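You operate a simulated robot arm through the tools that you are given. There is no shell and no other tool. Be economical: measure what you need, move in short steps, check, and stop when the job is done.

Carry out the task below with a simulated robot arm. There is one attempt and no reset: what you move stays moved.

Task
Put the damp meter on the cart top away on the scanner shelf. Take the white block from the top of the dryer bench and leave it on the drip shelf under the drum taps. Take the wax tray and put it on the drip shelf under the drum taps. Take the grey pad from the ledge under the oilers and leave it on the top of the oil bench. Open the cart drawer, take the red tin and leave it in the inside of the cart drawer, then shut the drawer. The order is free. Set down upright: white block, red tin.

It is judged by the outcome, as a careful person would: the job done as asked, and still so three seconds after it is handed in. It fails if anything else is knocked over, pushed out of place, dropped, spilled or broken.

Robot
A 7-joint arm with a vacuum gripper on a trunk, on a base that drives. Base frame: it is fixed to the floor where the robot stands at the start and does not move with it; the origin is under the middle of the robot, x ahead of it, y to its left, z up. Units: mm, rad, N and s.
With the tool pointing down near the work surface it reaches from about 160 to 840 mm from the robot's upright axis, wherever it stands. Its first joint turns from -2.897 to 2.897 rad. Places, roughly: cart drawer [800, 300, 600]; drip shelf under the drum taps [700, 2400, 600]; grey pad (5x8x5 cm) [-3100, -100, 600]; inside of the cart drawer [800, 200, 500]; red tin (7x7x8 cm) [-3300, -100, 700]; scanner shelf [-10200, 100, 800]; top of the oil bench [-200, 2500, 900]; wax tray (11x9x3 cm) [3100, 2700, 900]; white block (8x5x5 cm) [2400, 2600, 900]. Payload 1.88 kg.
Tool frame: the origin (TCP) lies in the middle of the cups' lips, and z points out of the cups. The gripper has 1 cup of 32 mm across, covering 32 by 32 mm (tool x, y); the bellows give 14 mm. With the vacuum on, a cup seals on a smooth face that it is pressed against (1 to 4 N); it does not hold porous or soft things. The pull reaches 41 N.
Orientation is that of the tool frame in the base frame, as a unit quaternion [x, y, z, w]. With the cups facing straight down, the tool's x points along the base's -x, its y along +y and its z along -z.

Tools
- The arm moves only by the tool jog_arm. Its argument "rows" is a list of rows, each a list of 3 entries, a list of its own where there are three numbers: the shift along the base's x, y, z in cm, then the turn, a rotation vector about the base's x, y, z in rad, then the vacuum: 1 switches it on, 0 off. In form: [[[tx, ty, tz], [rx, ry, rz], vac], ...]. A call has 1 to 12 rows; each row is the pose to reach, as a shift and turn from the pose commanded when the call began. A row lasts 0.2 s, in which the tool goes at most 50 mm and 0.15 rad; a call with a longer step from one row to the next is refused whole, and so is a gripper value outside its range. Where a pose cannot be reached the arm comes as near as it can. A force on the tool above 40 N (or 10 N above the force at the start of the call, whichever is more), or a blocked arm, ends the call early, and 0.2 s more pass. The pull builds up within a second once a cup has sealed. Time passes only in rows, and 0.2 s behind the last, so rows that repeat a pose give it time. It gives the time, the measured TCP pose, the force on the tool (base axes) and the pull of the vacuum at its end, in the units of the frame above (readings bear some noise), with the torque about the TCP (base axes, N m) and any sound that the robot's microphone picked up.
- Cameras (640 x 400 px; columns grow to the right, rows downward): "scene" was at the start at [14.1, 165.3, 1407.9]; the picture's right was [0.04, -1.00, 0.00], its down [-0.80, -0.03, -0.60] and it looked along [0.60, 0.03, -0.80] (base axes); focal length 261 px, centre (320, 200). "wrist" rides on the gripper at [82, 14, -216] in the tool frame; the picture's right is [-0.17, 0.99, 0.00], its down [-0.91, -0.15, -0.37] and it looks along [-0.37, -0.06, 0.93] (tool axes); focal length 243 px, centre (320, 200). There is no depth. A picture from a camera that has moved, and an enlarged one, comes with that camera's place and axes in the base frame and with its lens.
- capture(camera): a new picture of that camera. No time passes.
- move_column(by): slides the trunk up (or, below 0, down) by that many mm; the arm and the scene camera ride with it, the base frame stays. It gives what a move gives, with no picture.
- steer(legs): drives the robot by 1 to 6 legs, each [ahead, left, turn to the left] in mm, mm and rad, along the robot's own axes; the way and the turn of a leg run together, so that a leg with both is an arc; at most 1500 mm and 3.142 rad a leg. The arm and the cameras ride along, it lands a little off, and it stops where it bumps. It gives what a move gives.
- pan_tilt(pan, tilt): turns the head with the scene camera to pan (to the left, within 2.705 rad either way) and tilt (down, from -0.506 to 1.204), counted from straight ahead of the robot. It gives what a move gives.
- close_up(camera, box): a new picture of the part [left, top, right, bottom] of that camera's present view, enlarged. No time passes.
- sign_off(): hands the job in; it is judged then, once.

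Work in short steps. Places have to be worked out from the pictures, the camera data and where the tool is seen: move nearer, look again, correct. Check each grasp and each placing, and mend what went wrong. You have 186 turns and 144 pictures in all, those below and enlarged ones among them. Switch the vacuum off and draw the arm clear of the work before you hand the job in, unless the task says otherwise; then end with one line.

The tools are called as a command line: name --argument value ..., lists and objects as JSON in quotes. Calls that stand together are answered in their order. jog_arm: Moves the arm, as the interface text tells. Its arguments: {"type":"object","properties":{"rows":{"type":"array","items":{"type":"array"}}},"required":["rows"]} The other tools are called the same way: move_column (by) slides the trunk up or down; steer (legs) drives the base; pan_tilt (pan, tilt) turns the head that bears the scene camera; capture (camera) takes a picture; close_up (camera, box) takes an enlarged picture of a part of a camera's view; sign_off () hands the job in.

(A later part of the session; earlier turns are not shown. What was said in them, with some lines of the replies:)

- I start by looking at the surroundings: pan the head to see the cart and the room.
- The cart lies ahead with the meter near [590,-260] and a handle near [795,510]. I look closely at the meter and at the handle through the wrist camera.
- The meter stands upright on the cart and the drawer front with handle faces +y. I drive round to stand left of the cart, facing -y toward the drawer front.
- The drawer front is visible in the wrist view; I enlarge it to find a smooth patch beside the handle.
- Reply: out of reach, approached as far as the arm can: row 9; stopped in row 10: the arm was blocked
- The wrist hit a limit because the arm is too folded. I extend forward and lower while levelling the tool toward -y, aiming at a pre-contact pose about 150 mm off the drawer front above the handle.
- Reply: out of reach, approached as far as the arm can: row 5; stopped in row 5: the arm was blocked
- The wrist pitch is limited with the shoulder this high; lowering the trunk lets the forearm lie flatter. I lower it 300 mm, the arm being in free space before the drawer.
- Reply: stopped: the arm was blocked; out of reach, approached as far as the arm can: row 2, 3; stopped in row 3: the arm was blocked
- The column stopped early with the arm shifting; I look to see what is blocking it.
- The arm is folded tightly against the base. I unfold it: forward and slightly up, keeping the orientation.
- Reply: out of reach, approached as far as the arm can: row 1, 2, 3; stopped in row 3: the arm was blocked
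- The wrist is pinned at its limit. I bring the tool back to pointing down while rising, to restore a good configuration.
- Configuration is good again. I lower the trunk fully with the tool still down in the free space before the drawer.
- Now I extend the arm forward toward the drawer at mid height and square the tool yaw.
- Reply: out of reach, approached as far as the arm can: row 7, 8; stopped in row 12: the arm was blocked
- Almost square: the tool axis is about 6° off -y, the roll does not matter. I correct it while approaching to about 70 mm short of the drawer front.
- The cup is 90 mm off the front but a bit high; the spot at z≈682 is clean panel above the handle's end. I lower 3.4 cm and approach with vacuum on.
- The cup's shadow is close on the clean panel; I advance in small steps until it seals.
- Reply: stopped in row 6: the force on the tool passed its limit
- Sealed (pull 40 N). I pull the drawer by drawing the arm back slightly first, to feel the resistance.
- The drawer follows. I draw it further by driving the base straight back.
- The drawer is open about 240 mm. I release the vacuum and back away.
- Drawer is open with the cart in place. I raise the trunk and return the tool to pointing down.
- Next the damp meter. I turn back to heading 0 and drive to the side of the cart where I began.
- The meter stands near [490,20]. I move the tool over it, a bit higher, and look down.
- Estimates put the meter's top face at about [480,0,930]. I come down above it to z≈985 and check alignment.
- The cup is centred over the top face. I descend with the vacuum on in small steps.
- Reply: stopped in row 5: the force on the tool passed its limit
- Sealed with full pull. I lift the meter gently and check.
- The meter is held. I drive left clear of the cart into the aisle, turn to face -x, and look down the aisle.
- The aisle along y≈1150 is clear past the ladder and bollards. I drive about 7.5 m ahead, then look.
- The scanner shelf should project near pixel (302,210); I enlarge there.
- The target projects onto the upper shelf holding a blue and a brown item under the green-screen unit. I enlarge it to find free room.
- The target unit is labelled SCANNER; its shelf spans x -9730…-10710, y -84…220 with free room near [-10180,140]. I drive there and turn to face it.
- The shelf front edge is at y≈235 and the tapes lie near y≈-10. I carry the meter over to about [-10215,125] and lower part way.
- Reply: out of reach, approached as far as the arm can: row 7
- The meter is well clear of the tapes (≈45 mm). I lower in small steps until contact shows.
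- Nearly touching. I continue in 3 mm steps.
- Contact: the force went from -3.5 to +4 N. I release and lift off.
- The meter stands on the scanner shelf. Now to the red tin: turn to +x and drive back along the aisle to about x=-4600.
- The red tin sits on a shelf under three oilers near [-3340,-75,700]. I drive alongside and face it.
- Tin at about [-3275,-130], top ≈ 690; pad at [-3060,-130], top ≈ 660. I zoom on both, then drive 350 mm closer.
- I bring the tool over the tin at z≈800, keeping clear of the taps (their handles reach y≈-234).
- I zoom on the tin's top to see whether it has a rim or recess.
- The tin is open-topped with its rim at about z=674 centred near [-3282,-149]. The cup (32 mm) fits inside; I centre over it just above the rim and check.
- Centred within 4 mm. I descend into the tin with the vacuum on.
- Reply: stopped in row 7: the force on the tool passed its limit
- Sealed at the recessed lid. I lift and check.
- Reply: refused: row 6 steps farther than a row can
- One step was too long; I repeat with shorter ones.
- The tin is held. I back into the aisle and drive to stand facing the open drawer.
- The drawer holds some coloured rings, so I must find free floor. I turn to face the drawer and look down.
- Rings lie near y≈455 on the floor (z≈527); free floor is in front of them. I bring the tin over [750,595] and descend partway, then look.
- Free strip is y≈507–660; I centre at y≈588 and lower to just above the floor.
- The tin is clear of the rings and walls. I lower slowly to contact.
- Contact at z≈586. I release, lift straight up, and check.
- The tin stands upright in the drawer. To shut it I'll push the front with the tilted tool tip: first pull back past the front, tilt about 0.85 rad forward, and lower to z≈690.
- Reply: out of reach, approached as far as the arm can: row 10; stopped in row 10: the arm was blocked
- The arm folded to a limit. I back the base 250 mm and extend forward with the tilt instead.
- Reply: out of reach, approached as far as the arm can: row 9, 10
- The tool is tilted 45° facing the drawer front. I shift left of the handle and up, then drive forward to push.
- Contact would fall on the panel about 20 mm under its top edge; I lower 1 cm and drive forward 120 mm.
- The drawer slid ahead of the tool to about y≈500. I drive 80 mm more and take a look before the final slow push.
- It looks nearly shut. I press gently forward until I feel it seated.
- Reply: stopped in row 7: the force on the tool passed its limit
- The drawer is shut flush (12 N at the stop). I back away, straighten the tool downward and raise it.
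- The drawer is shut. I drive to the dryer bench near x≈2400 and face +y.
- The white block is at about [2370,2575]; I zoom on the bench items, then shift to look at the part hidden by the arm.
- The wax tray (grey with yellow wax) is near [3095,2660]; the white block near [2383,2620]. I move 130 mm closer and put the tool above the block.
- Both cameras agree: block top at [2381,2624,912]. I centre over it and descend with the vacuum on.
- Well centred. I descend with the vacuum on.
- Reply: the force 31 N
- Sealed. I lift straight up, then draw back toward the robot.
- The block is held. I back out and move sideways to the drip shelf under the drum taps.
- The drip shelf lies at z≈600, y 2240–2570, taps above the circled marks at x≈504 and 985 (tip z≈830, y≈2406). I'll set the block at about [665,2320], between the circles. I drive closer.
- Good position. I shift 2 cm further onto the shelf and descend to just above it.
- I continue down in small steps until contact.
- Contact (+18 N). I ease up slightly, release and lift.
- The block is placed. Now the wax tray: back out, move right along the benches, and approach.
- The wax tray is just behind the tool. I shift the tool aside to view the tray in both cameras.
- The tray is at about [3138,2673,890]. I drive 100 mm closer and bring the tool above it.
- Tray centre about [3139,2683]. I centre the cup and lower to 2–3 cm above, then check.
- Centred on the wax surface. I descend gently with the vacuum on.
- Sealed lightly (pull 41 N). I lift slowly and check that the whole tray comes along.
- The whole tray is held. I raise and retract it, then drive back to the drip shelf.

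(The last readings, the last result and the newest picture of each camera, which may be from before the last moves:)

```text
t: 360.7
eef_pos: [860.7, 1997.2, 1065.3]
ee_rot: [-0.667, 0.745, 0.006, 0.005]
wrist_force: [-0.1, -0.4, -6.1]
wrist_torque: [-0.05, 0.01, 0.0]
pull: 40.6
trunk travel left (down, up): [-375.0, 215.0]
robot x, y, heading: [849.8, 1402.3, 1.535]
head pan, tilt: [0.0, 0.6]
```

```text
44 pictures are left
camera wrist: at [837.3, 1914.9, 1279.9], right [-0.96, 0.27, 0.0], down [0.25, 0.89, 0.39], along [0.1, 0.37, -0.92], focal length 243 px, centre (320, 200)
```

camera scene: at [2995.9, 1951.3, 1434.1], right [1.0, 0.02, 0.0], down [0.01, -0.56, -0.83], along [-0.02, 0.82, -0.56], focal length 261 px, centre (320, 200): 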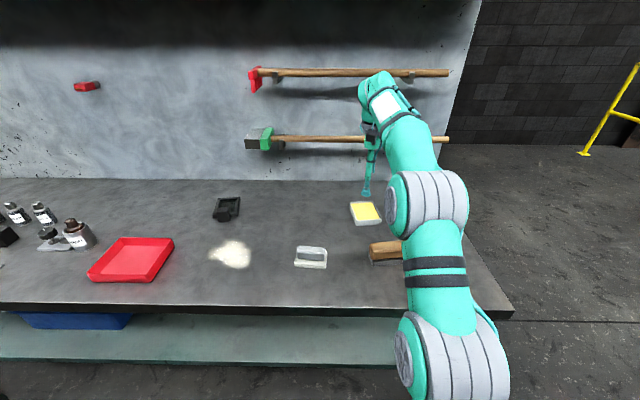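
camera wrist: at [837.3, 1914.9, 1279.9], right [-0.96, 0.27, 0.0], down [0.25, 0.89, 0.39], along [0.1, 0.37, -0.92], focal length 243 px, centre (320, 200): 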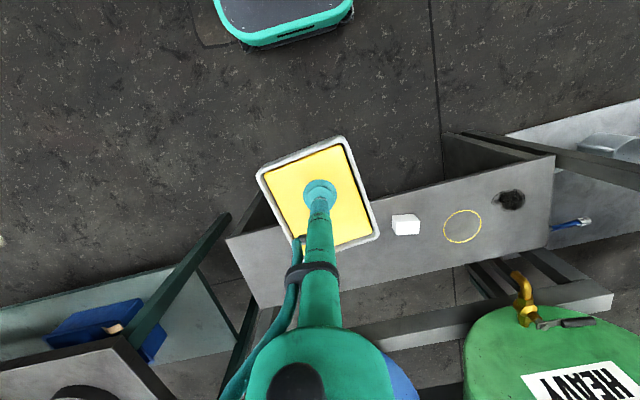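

I drive forward 280 mm and lower the tray over the shelf at about [838,2335].

steer --legs '[[270, 0, 0.035]]'

capture --camera "wrist"

```text
t: 362.6
eef_pos: [843.5, 2269.4, 1064.5]
ee_rot: [-0.68, 0.733, 0.005, 0.005]
wrist_force: [-0.4, 0.7, -5.8]
wrist_torque: [-0.05, 0.03, 0.0]
pull: 39.9
trunk travel left (down, up): [-375.0, 215.0]
robot x, y, heading: [849.3, 1673.8, 1.57]
head pan, tilt: [0.0, 0.6]
```

```text
43 pictures are left
camera wrist: at [823.8, 2185.6, 1279.7], right [-0.97, 0.24, 0.0], down [0.22, 0.9, 0.39], along [0.09, 0.38, -0.92], focal length 243 px, centre (320, 200)
```

wrist: 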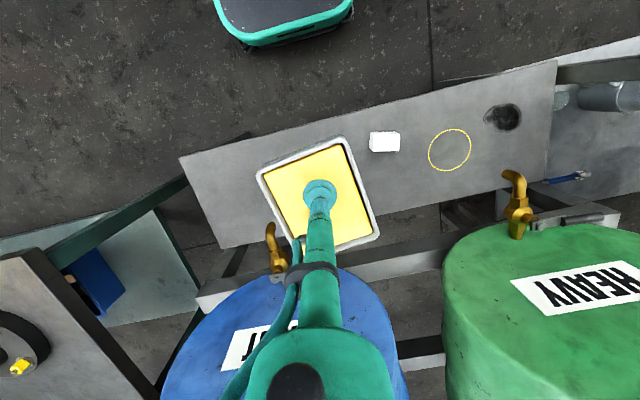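

Taps and drum face are beyond y≈2400; the path down at [838,2322] is clear. I lower to z≈680.

jog_arm --rows '[[[0, 1, -4], [0, 0, 0], 1], [[-0.5, 2, -8], [0, 0, 0], 1], [[-0.5, 3, -12], [0, 0, 0], 1], [[-0.5, 4, -16], [0, 0, 0], 1], [[-0.5, 5, -20], [0, 0, 0], 1], [[-0.5, 5.3, -24.5], [0, 0, 0], 1], [[-0.5, 5.3, -29], [0, 0, 0], 1], [[-0.5, 5.3, -33], [0, 0, 0], 1], [[-0.5, 5.3, -37], [0, 0, 0], 1], [[-0.5, 5.3, -40], [0, 0, 0], 1], [[-0.5, 5.3, -40], [0, 0, 0], 1]]'

capture --camera "wrist"

capture --camera "scene"

```text
t: 365.0
eef_pos: [839.9, 2324.9, 661.9]
ee_rot: [-0.68, 0.733, 0.006, 0.005]
wrist_force: [-0.2, -0.2, -6.0]
wrist_torque: [-0.07, 0.01, 0.03]
pull: 40.8
trunk travel left (down, up): [-375.0, 215.0]
robot x, y, heading: [853.5, 1671.4, 1.572]
head pan, tilt: [0.0, 0.6]
```

```text
42 pictures are left
camera wrist: at [819.5, 2241.4, 876.6], right [-0.97, 0.24, 0.0], down [0.22, 0.89, 0.39], along [0.09, 0.38, -0.92], focal length 243 px, centre (320, 200)
```

wrist: 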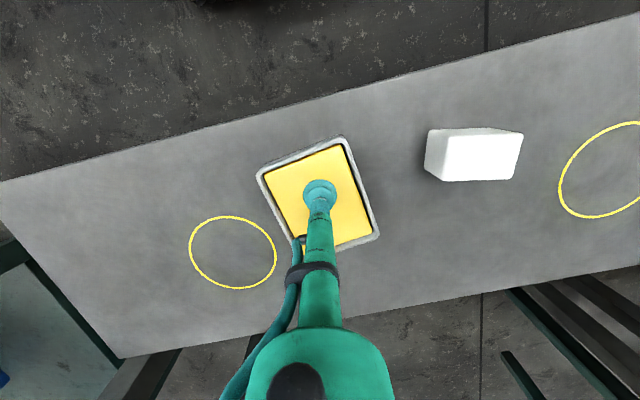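

```text
41 pictures are left
camera scene: at [688.8, 1699.4, 1434.1], right [1.0, 0.0, 0.0], down [0.0, -0.57, -0.82], along [0.0, 0.82, -0.57], focal length 261 px, centre (320, 200)
```

scene: 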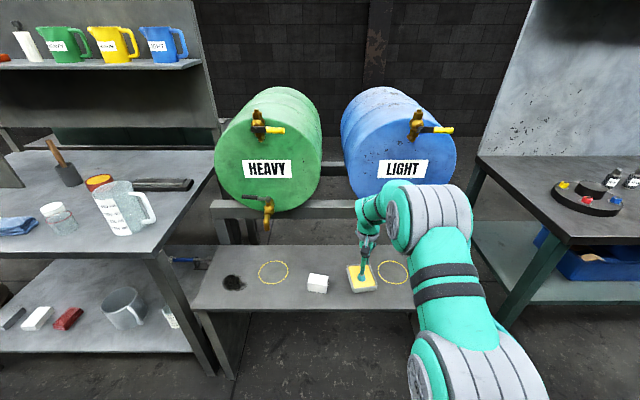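

Position is good, clear of block and circle. I lower slowly to contact.

jog_arm --rows '[[[0, 0, -1.2], [0, 0, 0], 1], [[0, 0, -2.2], [0, 0, 0], 1], [[0, 0, -2.8], [0, 0, 0], 1], [[0, 0, -3.2], [0, 0, 0], 1], [[0, 0, -3.5], [0, 0, 0], 1], [[0, 0, -3.5], [0, 0, 0], 1]]'

```text
t: 366.4
eef_pos: [839.3, 2323.3, 629.7]
ee_rot: [-0.68, 0.733, 0.005, 0.005]
wrist_force: [-0.2, -0.5, -5.5]
wrist_torque: [-0.09, 0.01, -0.01]
pull: 40.5
trunk travel left (down, up): [-375.0, 215.0]
robot x, y, heading: [853.2, 1674.2, 1.57]
head pan, tilt: [0.0, 0.6]
```

jog_arm --rows '[[[0, 0, -0.3], [0, 0, 0], 1], [[0, 0, -0.6], [0, 0, 0], 1], [[0, 0, -0.8], [0, 0, 0], 1], [[0, 0, -0.8], [0, 0, 0], 1]]'

```text
t: 367.4
eef_pos: [840.3, 2321.8, 623.0]
ee_rot: [-0.681, 0.733, 0.005, 0.004]
wrist_force: [0.1, -0.5, -4.5]
wrist_torque: [-0.11, -0.02, 0.0]
pull: 40.3
trunk travel left (down, up): [-375.0, 215.0]
robot x, y, heading: [852.9, 1672.4, 1.568]
head pan, tilt: [0.0, 0.6]
```

jog_arm --rows '[[[0, 0, -0.3], [0, 0, 0], 1], [[0, 0, -0.5], [0, 0, 0], 1], [[0, 0, -0.5], [0, 0, 0], 1]]'

```text
t: 368.2
eef_pos: [840.2, 2323.2, 621.6]
ee_rot: [-0.679, 0.734, 0.007, 0.007]
wrist_force: [2.2, -6.4, 25.2]
wrist_torque: [-0.17, -0.05, -0.29]
pull: 41.1
trunk travel left (down, up): [-375.0, 215.0]
robot x, y, heading: [852.5, 1673.7, 1.57]
head pan, tilt: [0.0, 0.6]
```

Contact. I ease off, release and lift clear.

jog_arm --rows '[[[0, 0, 0.3], [0, 0, 0], 1], [[0, 0, 0.3], [0, 0, 0], 0], [[0, 0, 0.3], [0, 0, 0], 0], [[0, 0, 0.3], [0, 0, 0], 0], [[0, 0, 0.3], [0, 0, 0], 0], [[0, 0, 1.2], [0, 0, 0], 0], [[0, 0, 4], [0, 0, 0], 0], [[0, -1, 8.5], [0, 0, 0], 0], [[0, -2, 13], [0, 0, 0], 0], [[0, -3, 17.5], [0, 0, 0], 0], [[0, -4, 22], [0, 0, 0], 0], [[0, -5, 26], [0, 0, 0], 0]]'

jog_arm --rows '[[[0, -1, 4], [0, 0, 0], 0], [[0, -2, 8], [0, 0, 0], 0], [[0, -3, 12], [0, 0, 0], 0], [[0, -4, 16], [0, 0, 0], 0]]'

steer --legs '[[-350, 0, 0]]'

capture --camera "scene"

```text
t: 370.8
eef_pos: [838.5, 2271.8, 878.2]
ee_rot: [-0.68, 0.733, 0.003, 0.004]
wrist_force: [0.6, 0.0, 0.6]
wrist_torque: [-0.02, 0.0, 0.02]
pull: 0.1
trunk travel left (down, up): [-375.0, 215.0]
robot x, y, heading: [855.5, 1677.6, 1.572]
head pan, tilt: [0.0, 0.6]
```

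```text
t: 371.8
eef_pos: [841.8, 2231.6, 1038.5]
ee_rot: [-0.68, 0.733, 0.004, 0.004]
wrist_force: [-0.5, -0.1, -0.4]
wrist_torque: [-0.03, -0.02, 0.02]
pull: 0.0
trunk travel left (down, up): [-375.0, 215.0]
robot x, y, heading: [852.5, 1672.9, 1.571]
head pan, tilt: [0.0, 0.6]
```

```text
t: 374.1
eef_pos: [841.1, 1888.4, 1039.4]
ee_rot: [-0.681, 0.732, 0.006, 0.004]
wrist_force: [-1.1, -0.2, 0.4]
wrist_torque: [0.03, 0.03, 0.03]
pull: 0.1
trunk travel left (down, up): [-375.0, 215.0]
robot x, y, heading: [855.3, 1326.8, 1.574]
head pan, tilt: [0.0, 0.6]
```

```text
40 pictures are left
camera scene: at [689.1, 1354.2, 1434.1], right [1.0, 0.0, 0.0], down [0.0, -0.56, -0.83], along [0.0, 0.83, -0.56], focal length 261 px, centre (320, 200)
```

scene: 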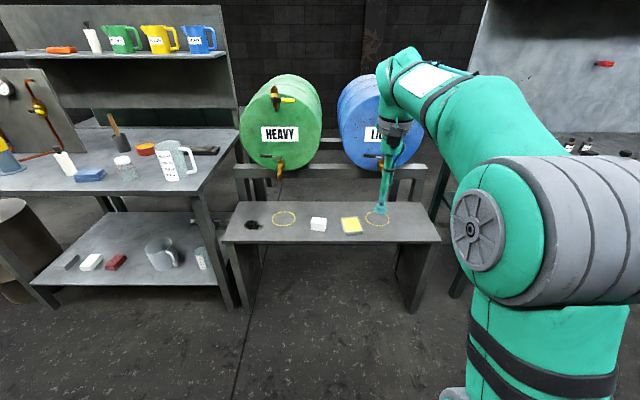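

Both are on the drip shelf. Now the grey pad: I drive back to the oiler ledge.

steer --legs '[[0, 0, 1.57], [1500, 0, 0], [1500, 0, 0], [1040, 0, 0], [0, 0, 1.57]]'

capture --camera "scene"

```text
t: 401.1
eef_pos: [-3148.7, 702.9, 1038.8]
ee_rot: [0.726, 0.688, -0.005, 0.006]
wrist_force: [-0.1, 0.4, -0.6]
wrist_torque: [0.06, -0.02, 0.03]
pull: 0.1
trunk travel left (down, up): [-375.0, 215.0]
robot x, y, heading: [-3171.2, 1266.3, -1.551]
head pan, tilt: [0.0, 0.6]
```

```text
39 pictures are left
camera scene: at [-3007.7, 1236.9, 1434.1], right [-1.0, -0.02, 0.0], down [-0.01, 0.56, -0.83], along [0.02, -0.82, -0.56], focal length 261 px, centre (320, 200)
```

scene: 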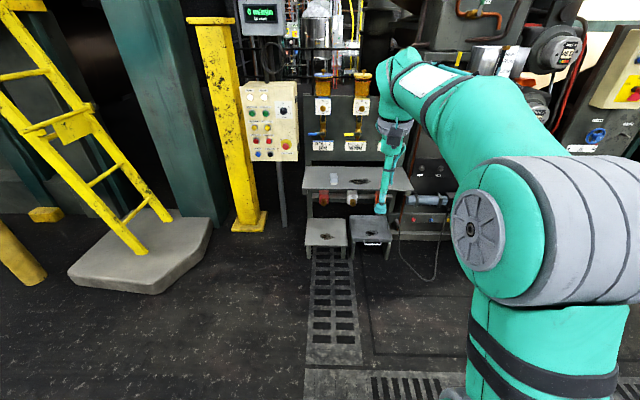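

Path ahead is clear; I drive 680 mm in and view the pad with the wrist camera.

steer --legs '[[680, 0, -0.02]]'

jog_arm --rows '[[[2, -2, -4], [0, 0, 0], 0], [[4, -5, -8], [0, 0, 0], 0], [[6, -8, -11], [0, 0, 0], 0], [[7, -11, -14], [0, 0, 0], 0], [[7, -12, -17], [0, 0, 0], 0], [[7, -12, -20], [0, 0, 0], 0]]'

capture --camera "wrist"

capture --camera "scene"

```text
t: 404.8
eef_pos: [-3146.6, 25.6, 1037.9]
ee_rot: [0.731, 0.682, -0.005, 0.006]
wrist_force: [0.4, -0.5, 0.0]
wrist_torque: [-0.01, -0.03, 0.0]
pull: 0.1
trunk travel left (down, up): [-375.0, 215.0]
robot x, y, heading: [-3159.8, 586.5, -1.561]
head pan, tilt: [0.0, 0.6]
```

```text
refused: row 2 steps farther than a row can; nothing moved
```

```text
38 pictures are left
camera wrist: at [-3126.9, 111.1, 1252.6], right [0.97, -0.23, 0.0], down [-0.22, -0.9, 0.39], along [-0.09, -0.38, -0.92], focal length 243 px, centre (320, 200)
```

wrist: 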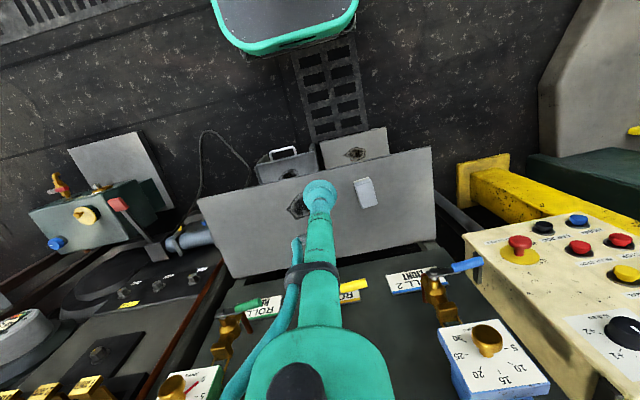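

```text
37 pictures are left
camera scene: at [-2997.5, 557.4, 1434.1], right [-1.0, -0.01, 0.0], down [0.0, 0.56, -0.83], along [0.01, -0.83, -0.56], focal length 261 px, centre (320, 200)
```

scene: 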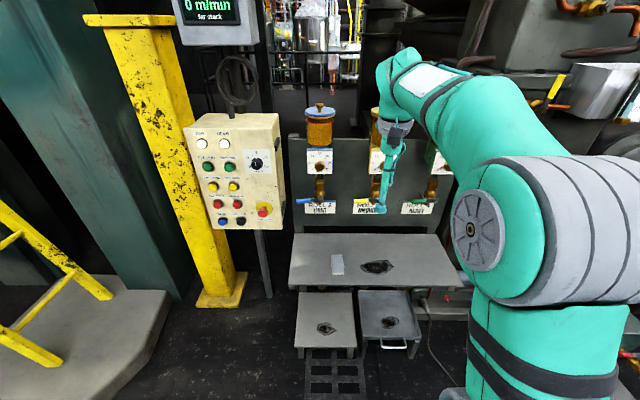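

Pad around [-3060,-140]. I move the tool above it at z≈810 in shorter steps.

jog_arm --rows '[[[1.5, -2, -3], [0, 0, 0], 0], [[3, -4, -6], [0, 0, 0], 0], [[4.5, -6, -9], [0, 0, 0], 0], [[6, -8, -12], [0, 0, 0], 0], [[7.5, -10, -15], [0, 0, 0], 0], [[8.3, -12, -18], [0, 0, 0], 0], [[8.3, -14, -21], [0, 0, 0], 0], [[8.3, -15.5, -23], [0, 0, 0], 0], [[8.3, -15.5, -23], [0, 0, 0], 0]]'

capture --camera "wrist"

close_up --camera "scene" --box '[270, 80, 430, 300]'

```text
t: 406.8
eef_pos: [-3062.0, -128.0, 807.6]
ee_rot: [0.731, 0.683, -0.005, 0.007]
wrist_force: [-0.5, 0.7, -0.5]
wrist_torque: [-0.02, -0.01, -0.03]
pull: 0.1
trunk travel left (down, up): [-375.0, 215.0]
robot x, y, heading: [-3159.9, 586.2, -1.563]
head pan, tilt: [0.0, 0.6]
```

```text
36 pictures are left
camera wrist: at [-3041.9, -43.3, 1022.0], right [0.97, -0.23, 0.0], down [-0.22, -0.9, 0.39], along [-0.09, -0.38, -0.92], focal length 243 px, centre (320, 200)
```

wrist: 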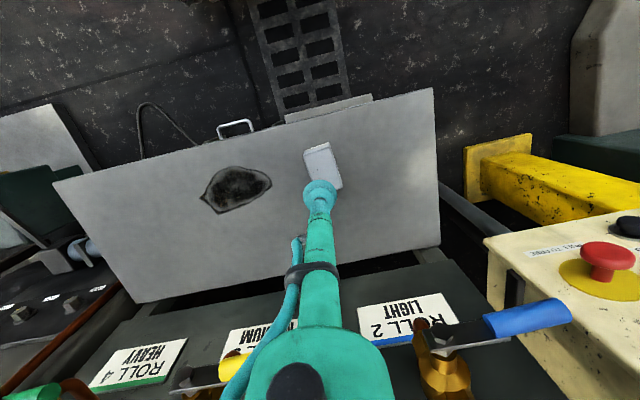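

```text
1.82 times, centred on (350, 190) of scene
camera zoom: at [-2997.5, 557.1, 1434.1], right [-1.0, -0.01, 0.0], down [0.0, 0.57, -0.82], along [0.01, -0.82, -0.57], focal length 474 px, centre (266, 218)
```

zoom: 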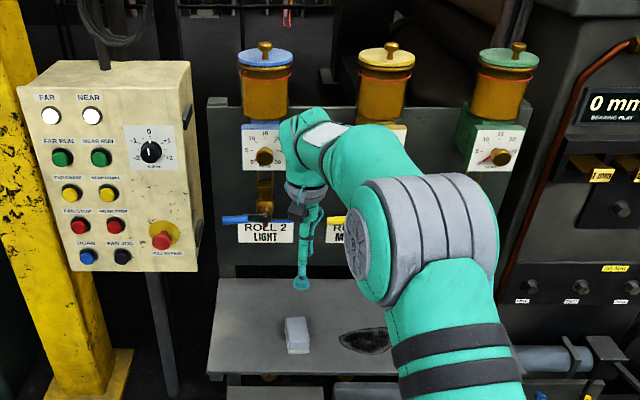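

Pad centre about [-3060,-142]. I come down to z≈690 and check closely.

jog_arm --rows '[[[0.1, -0.6, -3], [0, 0, 0], 0], [[0.2, -1.3, -7], [0, 0, 0], 0], [[0.2, -1.3, -11.5], [0, 0, 0], 0], [[0.2, -1.3, -11.5], [0, 0, 0], 0]]'

close_up --camera "wrist" --box '[250, 110, 390, 230]'

```text
t: 407.8
eef_pos: [-3061.1, -138.7, 693.0]
ee_rot: [0.731, 0.682, -0.005, 0.005]
wrist_force: [0.3, 0.3, 0.1]
wrist_torque: [0.01, 0.03, 0.0]
pull: 0.1
trunk travel left (down, up): [-375.0, 215.0]
robot x, y, heading: [-3158.1, 589.5, -1.563]
head pan, tilt: [0.0, 0.6]
```

```text
3.33 times, centred on (320, 170) of wrist
camera zoom: at [-3040.9, -53.6, 907.2], right [0.97, -0.23, 0.0], down [-0.22, -0.9, 0.39], along [-0.09, -0.38, -0.92], focal length 809 px, centre (320, 300)
```

zoom: 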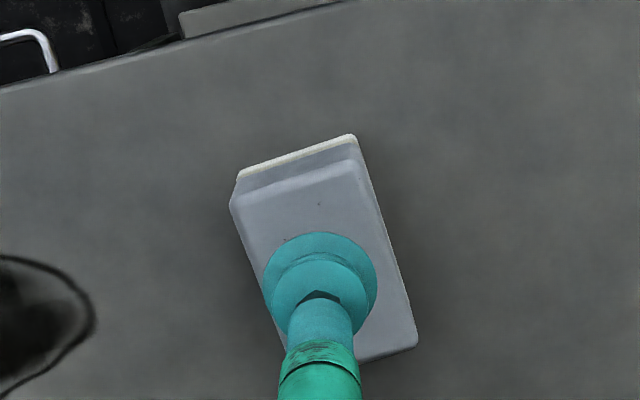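

The pad's centre lies about 10 mm further in -y. I correct and descend with the vacuum on.

jog_arm --rows '[[[0, -0.8, -1.5], [0, 0, 0], 1], [[0, -0.8, -3], [0, 0, 0], 1], [[0, -0.8, -3.7], [0, 0, 0], 1], [[0, -0.8, -4.3], [0, 0, 0], 1], [[0, -0.8, -4.8], [0, 0, 0], 1], [[0, -0.8, -5.2], [0, 0, 0], 1]]'

```text
t: 409.2
eef_pos: [-3059.0, -150.8, 647.8]
ee_rot: [0.731, 0.682, -0.007, 0.008]
wrist_force: [-2.4, 4.8, 37.5]
wrist_torque: [0.1, -0.01, -0.02]
pull: 40.3
trunk travel left (down, up): [-375.0, 215.0]
robot x, y, heading: [-3160.4, 584.5, -1.559]
head pan, tilt: [0.0, 0.6]
```

Sealed. I lift and retract toward the robot.

jog_arm --rows '[[[0, 0, 1], [0, 0, 0], 1], [[0, 0, 2], [0, 0, 0], 1], [[0, 0, 4], [0, 0, 0], 1], [[0, 1, 8], [0, 0, 0], 1], [[0, 3, 12], [0, 0, 0], 1], [[-1, 6, 15.5], [0, 0, 0], 1], [[-2, 9, 19], [0, 0, 0], 1], [[-3, 12, 22.5], [0, 0, 0], 1], [[-4, 15, 26], [0, 0, 0], 1], [[-5, 17, 30], [0, 0, 0], 1], [[-6, 19, 34], [0, 0, 0], 1], [[-6, 20, 38], [0, 0, 0], 1]]'

capture --camera "scene"

```text
t: 411.8
eef_pos: [-3122.1, 51.5, 1020.7]
ee_rot: [0.731, 0.682, -0.006, 0.005]
wrist_force: [-0.4, 0.2, -0.8]
wrist_torque: [0.04, 0.0, -0.03]
pull: 40.3
trunk travel left (down, up): [-375.0, 215.0]
robot x, y, heading: [-3161.4, 588.7, -1.564]
head pan, tilt: [0.0, 0.6]
```

```text
33 pictures are left
camera scene: at [-2997.6, 557.4, 1434.1], right [-1.0, -0.01, 0.0], down [0.0, 0.56, -0.83], along [0.01, -0.83, -0.56], focal length 261 px, centre (320, 200)
```

scene: 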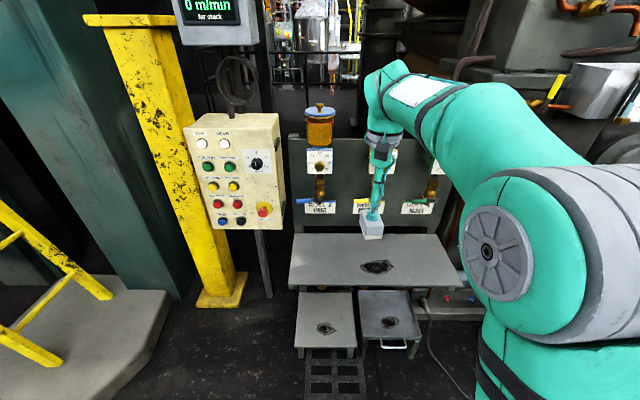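

The pad is held. I drive to the oil bench and face +y.

steer --legs '[[-740, 0, 0], [0, 0, 1.562], [1500, 0, 0], [1450, 0, 0], [0, 0, 1.57]]'

pan_tilt --pan 0 --tilt 0.5

capture --camera "scene"

```text
t: 437.3
eef_pos: [-240.3, 1899.6, 1021.5]
ee_rot: [-0.672, 0.741, 0.005, 0.005]
wrist_force: [-0.4, 0.0, -0.7]
wrist_torque: [-0.01, 0.0, 0.03]
pull: 40.9
trunk travel left (down, up): [-375.0, 215.0]
robot x, y, heading: [-217.5, 1361.2, 1.553]
head pan, tilt: [0.0, 0.6]
```

```text
t: 437.9
eef_pos: [-241.1, 1899.3, 1021.3]
ee_rot: [-0.671, 0.741, 0.005, 0.005]
wrist_force: [0.0, -0.5, -1.2]
wrist_torque: [-0.01, -0.03, 0.01]
pull: 40.6
trunk travel left (down, up): [-375.0, 215.0]
robot x, y, heading: [-215.1, 1364.8, 1.55]
head pan, tilt: [0.0, 0.499]
```

```text
32 pictures are left
camera scene: at [-380.2, 1395.2, 1443.2], right [1.0, -0.02, 0.0], down [-0.01, -0.48, -0.88], along [0.02, 0.88, -0.48], focal length 261 px, centre (320, 200)
```

scene: 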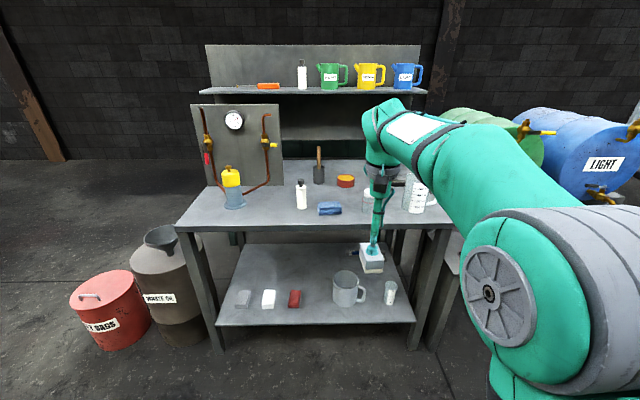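

The oil bench top is free at the front-left of the white bottle. I zoom to verify.

close_up --camera "scene" --box '[160, 130, 460, 260]'

steer --legs '[[0, 320, 0], [300, 0, 0.02]]'

capture --camera "wrist"

capture --camera "scene"

```text
2.13 times, centred on (310, 195) of scene
camera zoom: at [-380.2, 1395.2, 1443.2], right [1.0, -0.02, 0.0], down [-0.01, -0.48, -0.88], along [0.02, 0.88, -0.48], focal length 557 px, centre (341, 211)
```

zoom: 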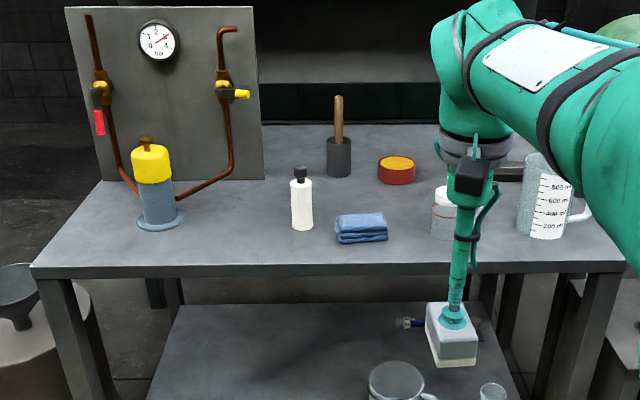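

```text
t: 441.7
eef_pos: [-567.1, 2203.8, 1020.3]
ee_rot: [-0.679, 0.735, 0.005, 0.005]
wrist_force: [-0.4, -0.6, -1.0]
wrist_torque: [-0.05, 0.03, 0.04]
pull: 39.8
trunk travel left (down, up): [-375.0, 215.0]
robot x, y, heading: [-534.2, 1670.6, 1.567]
head pan, tilt: [0.0, 0.499]
```

```text
30 pictures are left
camera wrist: at [-587.4, 2120.3, 1234.7], right [-0.97, 0.24, 0.0], down [0.23, 0.89, 0.39], along [0.09, 0.38, -0.92], focal length 243 px, centre (320, 200)
```

wrist: 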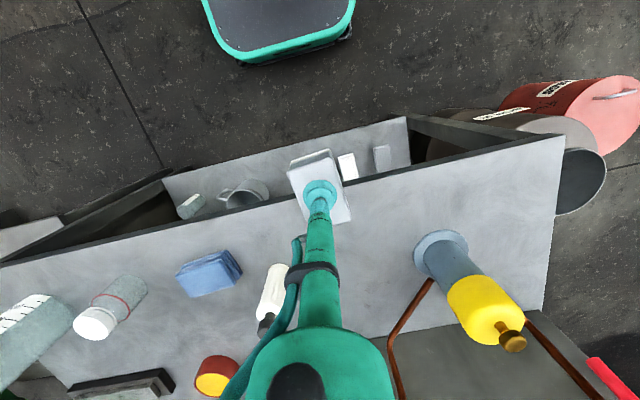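

```text
29 pictures are left
camera scene: at [-698.4, 1697.0, 1443.2], right [1.0, -0.01, 0.0], down [0.0, -0.48, -0.88], along [0.0, 0.88, -0.48], focal length 261 px, centre (320, 200)
```

scene: 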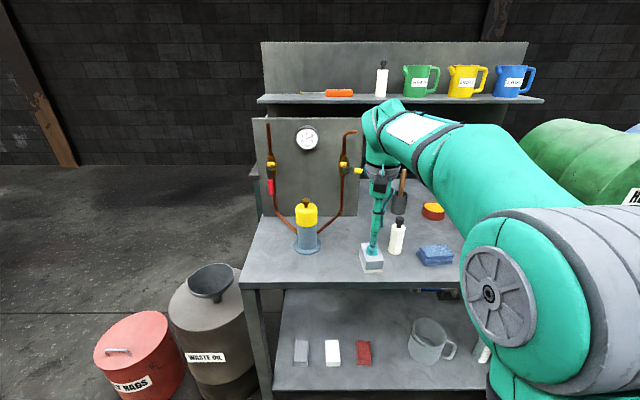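

Bench top z≈860, front edge y≈2250; the spot [-595,2340] is clear of bottle and pump by ~140 mm. I move the pad there and lower to z≈935.

jog_arm --rows '[[[-0.5, 3, 0], [0, 0, 0], 1], [[-1, 7, 0], [0, 0, 0], 1], [[-2, 11, 0], [0, 0, 0], 1], [[-2.8, 13.7, -2], [0, 0, 0], 1], [[-2.8, 13.7, -5], [0, 0, 0], 1], [[-2.8, 13.7, -7.5], [0, 0, 0], 1], [[-2.8, 13.7, -7.5], [0, 0, 0], 1]]'

capture --camera "wrist"

close_up --camera "scene" --box '[260, 150, 460, 300]'

```text
t: 443.3
eef_pos: [-595.3, 2338.6, 945.2]
ee_rot: [-0.678, 0.735, 0.005, 0.006]
wrist_force: [0.1, 0.0, -1.2]
wrist_torque: [0.0, -0.02, -0.01]
pull: 40.5
trunk travel left (down, up): [-375.0, 215.0]
robot x, y, heading: [-533.4, 1668.1, 1.562]
head pan, tilt: [0.0, 0.499]
```

```text
28 pictures are left
camera wrist: at [-615.8, 2255.5, 1159.1], right [-0.97, 0.24, 0.0], down [0.23, 0.89, 0.39], along [0.09, 0.38, -0.92], focal length 243 px, centre (320, 200)
```

wrist: 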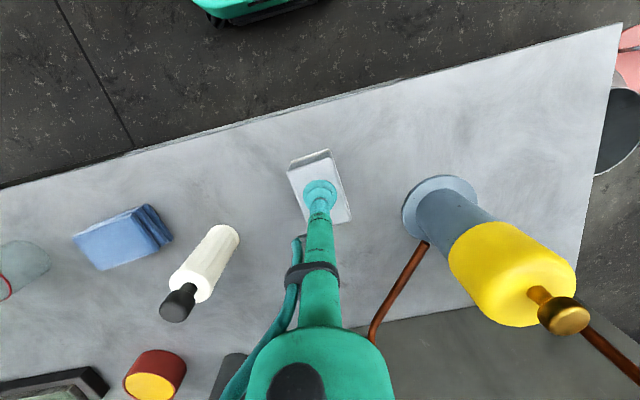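

```text
2.67 times, centred on (360, 225) of scene
camera zoom: at [-698.4, 1697.1, 1443.2], right [1.0, -0.01, 0.0], down [0.0, -0.48, -0.88], along [0.0, 0.88, -0.48], focal length 696 px, centre (213, 133)
```

zoom: 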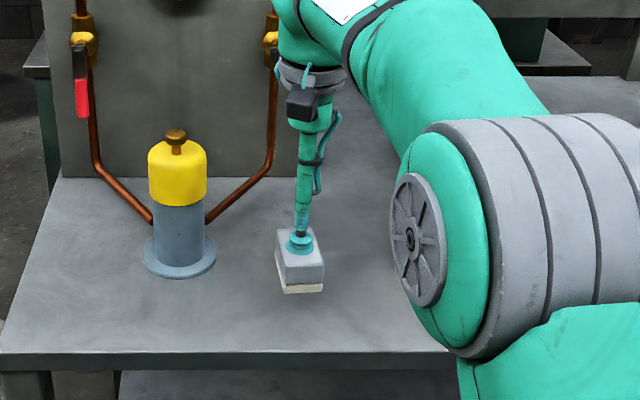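

Clear all round. I lower slowly to contact.

jog_arm --rows '[[[0, 0, -0.8], [0, 0, 0], 1], [[0, 0, -1.5], [0, 0, 0], 1], [[0, 0, -2.2], [0, 0, 0], 1], [[0, 0, -2.7], [0, 0, 0], 1], [[0, 0, -2.7], [0, 0, 0], 1]]'

```text
t: 444.5
eef_pos: [-594.6, 2340.2, 918.9]
ee_rot: [-0.679, 0.734, 0.005, 0.006]
wrist_force: [0.2, 0.2, -0.8]
wrist_torque: [-0.03, -0.01, 0.02]
pull: 40.1
trunk travel left (down, up): [-375.0, 215.0]
robot x, y, heading: [-534.8, 1667.5, 1.567]
head pan, tilt: [0.0, 0.499]
```

jog_arm --rows '[[[0, 0, -0.4], [0, 0, 0], 1], [[0, 0, -0.7], [0, 0, 0], 1], [[0, 0, -0.9], [0, 0, 0], 1], [[0, 0, -0.9], [0, 0, 0], 1]]'

```text
t: 445.5
eef_pos: [-595.4, 2340.4, 908.8]
ee_rot: [-0.678, 0.735, 0.005, 0.005]
wrist_force: [0.8, 0.2, -0.4]
wrist_torque: [-0.01, -0.03, 0.02]
pull: 40.6
trunk travel left (down, up): [-375.0, 215.0]
robot x, y, heading: [-537.5, 1666.9, 1.568]
head pan, tilt: [0.0, 0.499]
```

jog_arm --rows '[[[0, 0, -0.3], [0, 0, 0], 1], [[0, 0, -0.6], [0, 0, 0], 1], [[0, 0, -0.6], [0, 0, 0], 1]]'

close_up --camera "scene" --box '[320, 200, 420, 290]'

```text
t: 446.3
eef_pos: [-595.3, 2339.5, 905.0]
ee_rot: [-0.678, 0.735, 0.005, 0.005]
wrist_force: [-0.1, 0.3, -1.2]
wrist_torque: [-0.01, 0.0, 0.02]
pull: 40.5
trunk travel left (down, up): [-375.0, 215.0]
robot x, y, heading: [-535.9, 1670.5, 1.569]
head pan, tilt: [0.0, 0.499]
```

```text
4.44 times, centred on (370, 245) of scene
camera zoom: at [-698.4, 1697.1, 1443.2], right [1.0, -0.01, 0.0], down [0.0, -0.48, -0.88], along [0.0, 0.88, -0.48], focal length 1160 px, centre (98, 0)
```

zoom: 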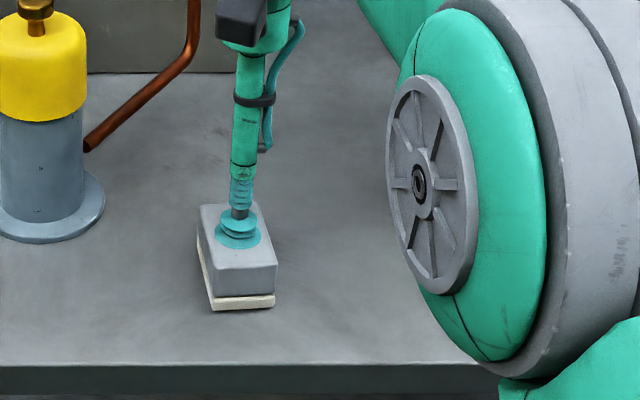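

Nearly down; a few millimetres more.

jog_arm --rows '[[[0, 0, -0.3], [0, 0, 0], 1], [[0, 0, -0.6], [0, 0, 0], 1], [[0, 0, -0.6], [0, 0, 0], 1]]'

```text
t: 447.1
eef_pos: [-596.1, 2339.4, 901.6]
ee_rot: [-0.678, 0.735, 0.007, 0.007]
wrist_force: [-2.7, -1.7, 18.2]
wrist_torque: [-0.13, 0.0, -0.01]
pull: 40.9
trunk travel left (down, up): [-375.0, 215.0]
robot x, y, heading: [-537.2, 1670.6, 1.564]
head pan, tilt: [0.0, 0.499]
```

Contact. I ease off, release and lift away.

jog_arm --rows '[[[0, 0, 0.3], [0, 0, 0], 1], [[0, 0, 0.3], [0, 0, 0], 0], [[0, 0, 0.3], [0, 0, 0], 0], [[0, 0, 0.3], [0, 0, 0], 0], [[0, 0, 0.3], [0, 0, 0], 0], [[0, 0, 1.2], [0, 0, 0], 0], [[0, 0, 4], [0, 0, 0], 0], [[0, 0, 8], [0, 0, 0], 0], [[0, -3, 11], [0, 0, 0], 0], [[0, -7, 13], [0, 0, 0], 0]]'

steer --legs '[[-300, 0, 0]]'

capture --camera "scene"

```text
t: 449.3
eef_pos: [-594.8, 2272.7, 1025.9]
ee_rot: [-0.677, 0.736, 0.004, 0.005]
wrist_force: [0.7, 0.0, 0.4]
wrist_torque: [-0.01, 0.02, 0.0]
pull: 0.0
trunk travel left (down, up): [-375.0, 215.0]
robot x, y, heading: [-534.3, 1667.2, 1.566]
head pan, tilt: [0.0, 0.499]
```

```text
t: 451.4
eef_pos: [-596.4, 1969.3, 1025.8]
ee_rot: [-0.68, 0.734, 0.005, 0.005]
wrist_force: [-0.3, -0.4, -0.9]
wrist_torque: [-0.03, 0.0, 0.01]
pull: 0.1
trunk travel left (down, up): [-375.0, 215.0]
robot x, y, heading: [-534.5, 1365.0, 1.57]
head pan, tilt: [0.0, 0.499]
```

```text
25 pictures are left
camera scene: at [-699.7, 1394.1, 1443.2], right [1.0, 0.0, 0.0], down [0.0, -0.48, -0.88], along [0.0, 0.88, -0.48], focal length 261 px, centre (320, 200)
```

scene: 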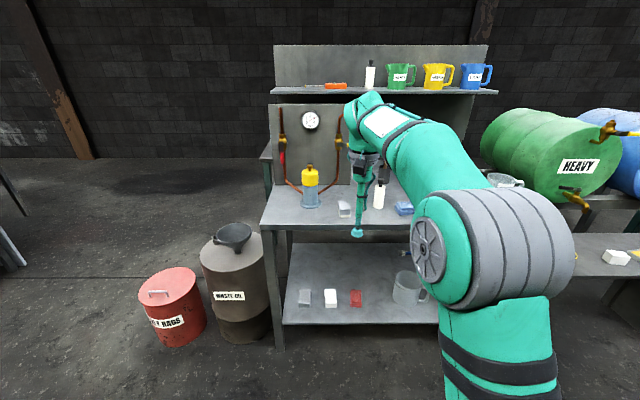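

The pad is on the oil bench. Lastly I check the cart drawer is still shut by turning the head.

pan_tilt --pan -2.2 --tilt 0.4

close_up --camera "scene" --box '[160, 100, 480, 300]'

```text
t: 453.5
eef_pos: [-597.4, 1968.6, 1025.7]
ee_rot: [-0.679, 0.734, 0.006, 0.004]
wrist_force: [-0.1, 1.1, 0.0]
wrist_torque: [0.01, 0.04, 0.02]
pull: 0.1
trunk travel left (down, up): [-375.0, 215.0]
robot x, y, heading: [-535.1, 1367.0, 1.565]
head pan, tilt: [-2.201, 0.4]
```

```text
2.00 times, centred on (320, 200) of scene
camera zoom: at [-625.4, 1248.2, 1452.4], right [-0.59, -0.81, 0.0], down [-0.31, 0.23, -0.92], along [0.74, -0.54, -0.39], focal length 522 px, centre (320, 200)
```

zoom: 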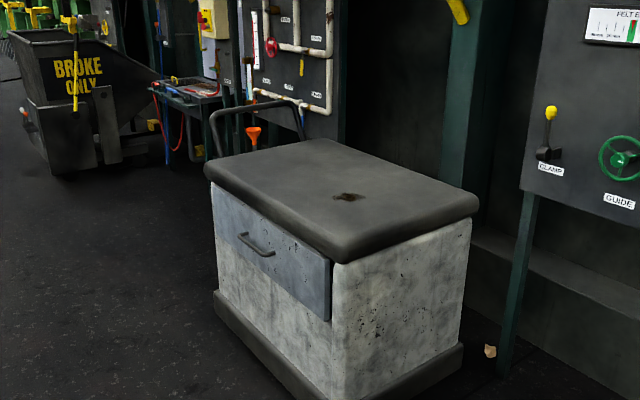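

All five placements are done, the drawer is shut, the vacuum is off and the arm is clear, so I hand the job in.

sign_off

```text
The job is handed in.
```

I've handed the job in: the damp meter is on the scanner shelf, and the white block and wax tray are on the drip shelf. The grey pad is on the oil bench, and the red tin is in the shut cart drawer. I saw the tin upright before closing, but did not reopen the drawer to look again.
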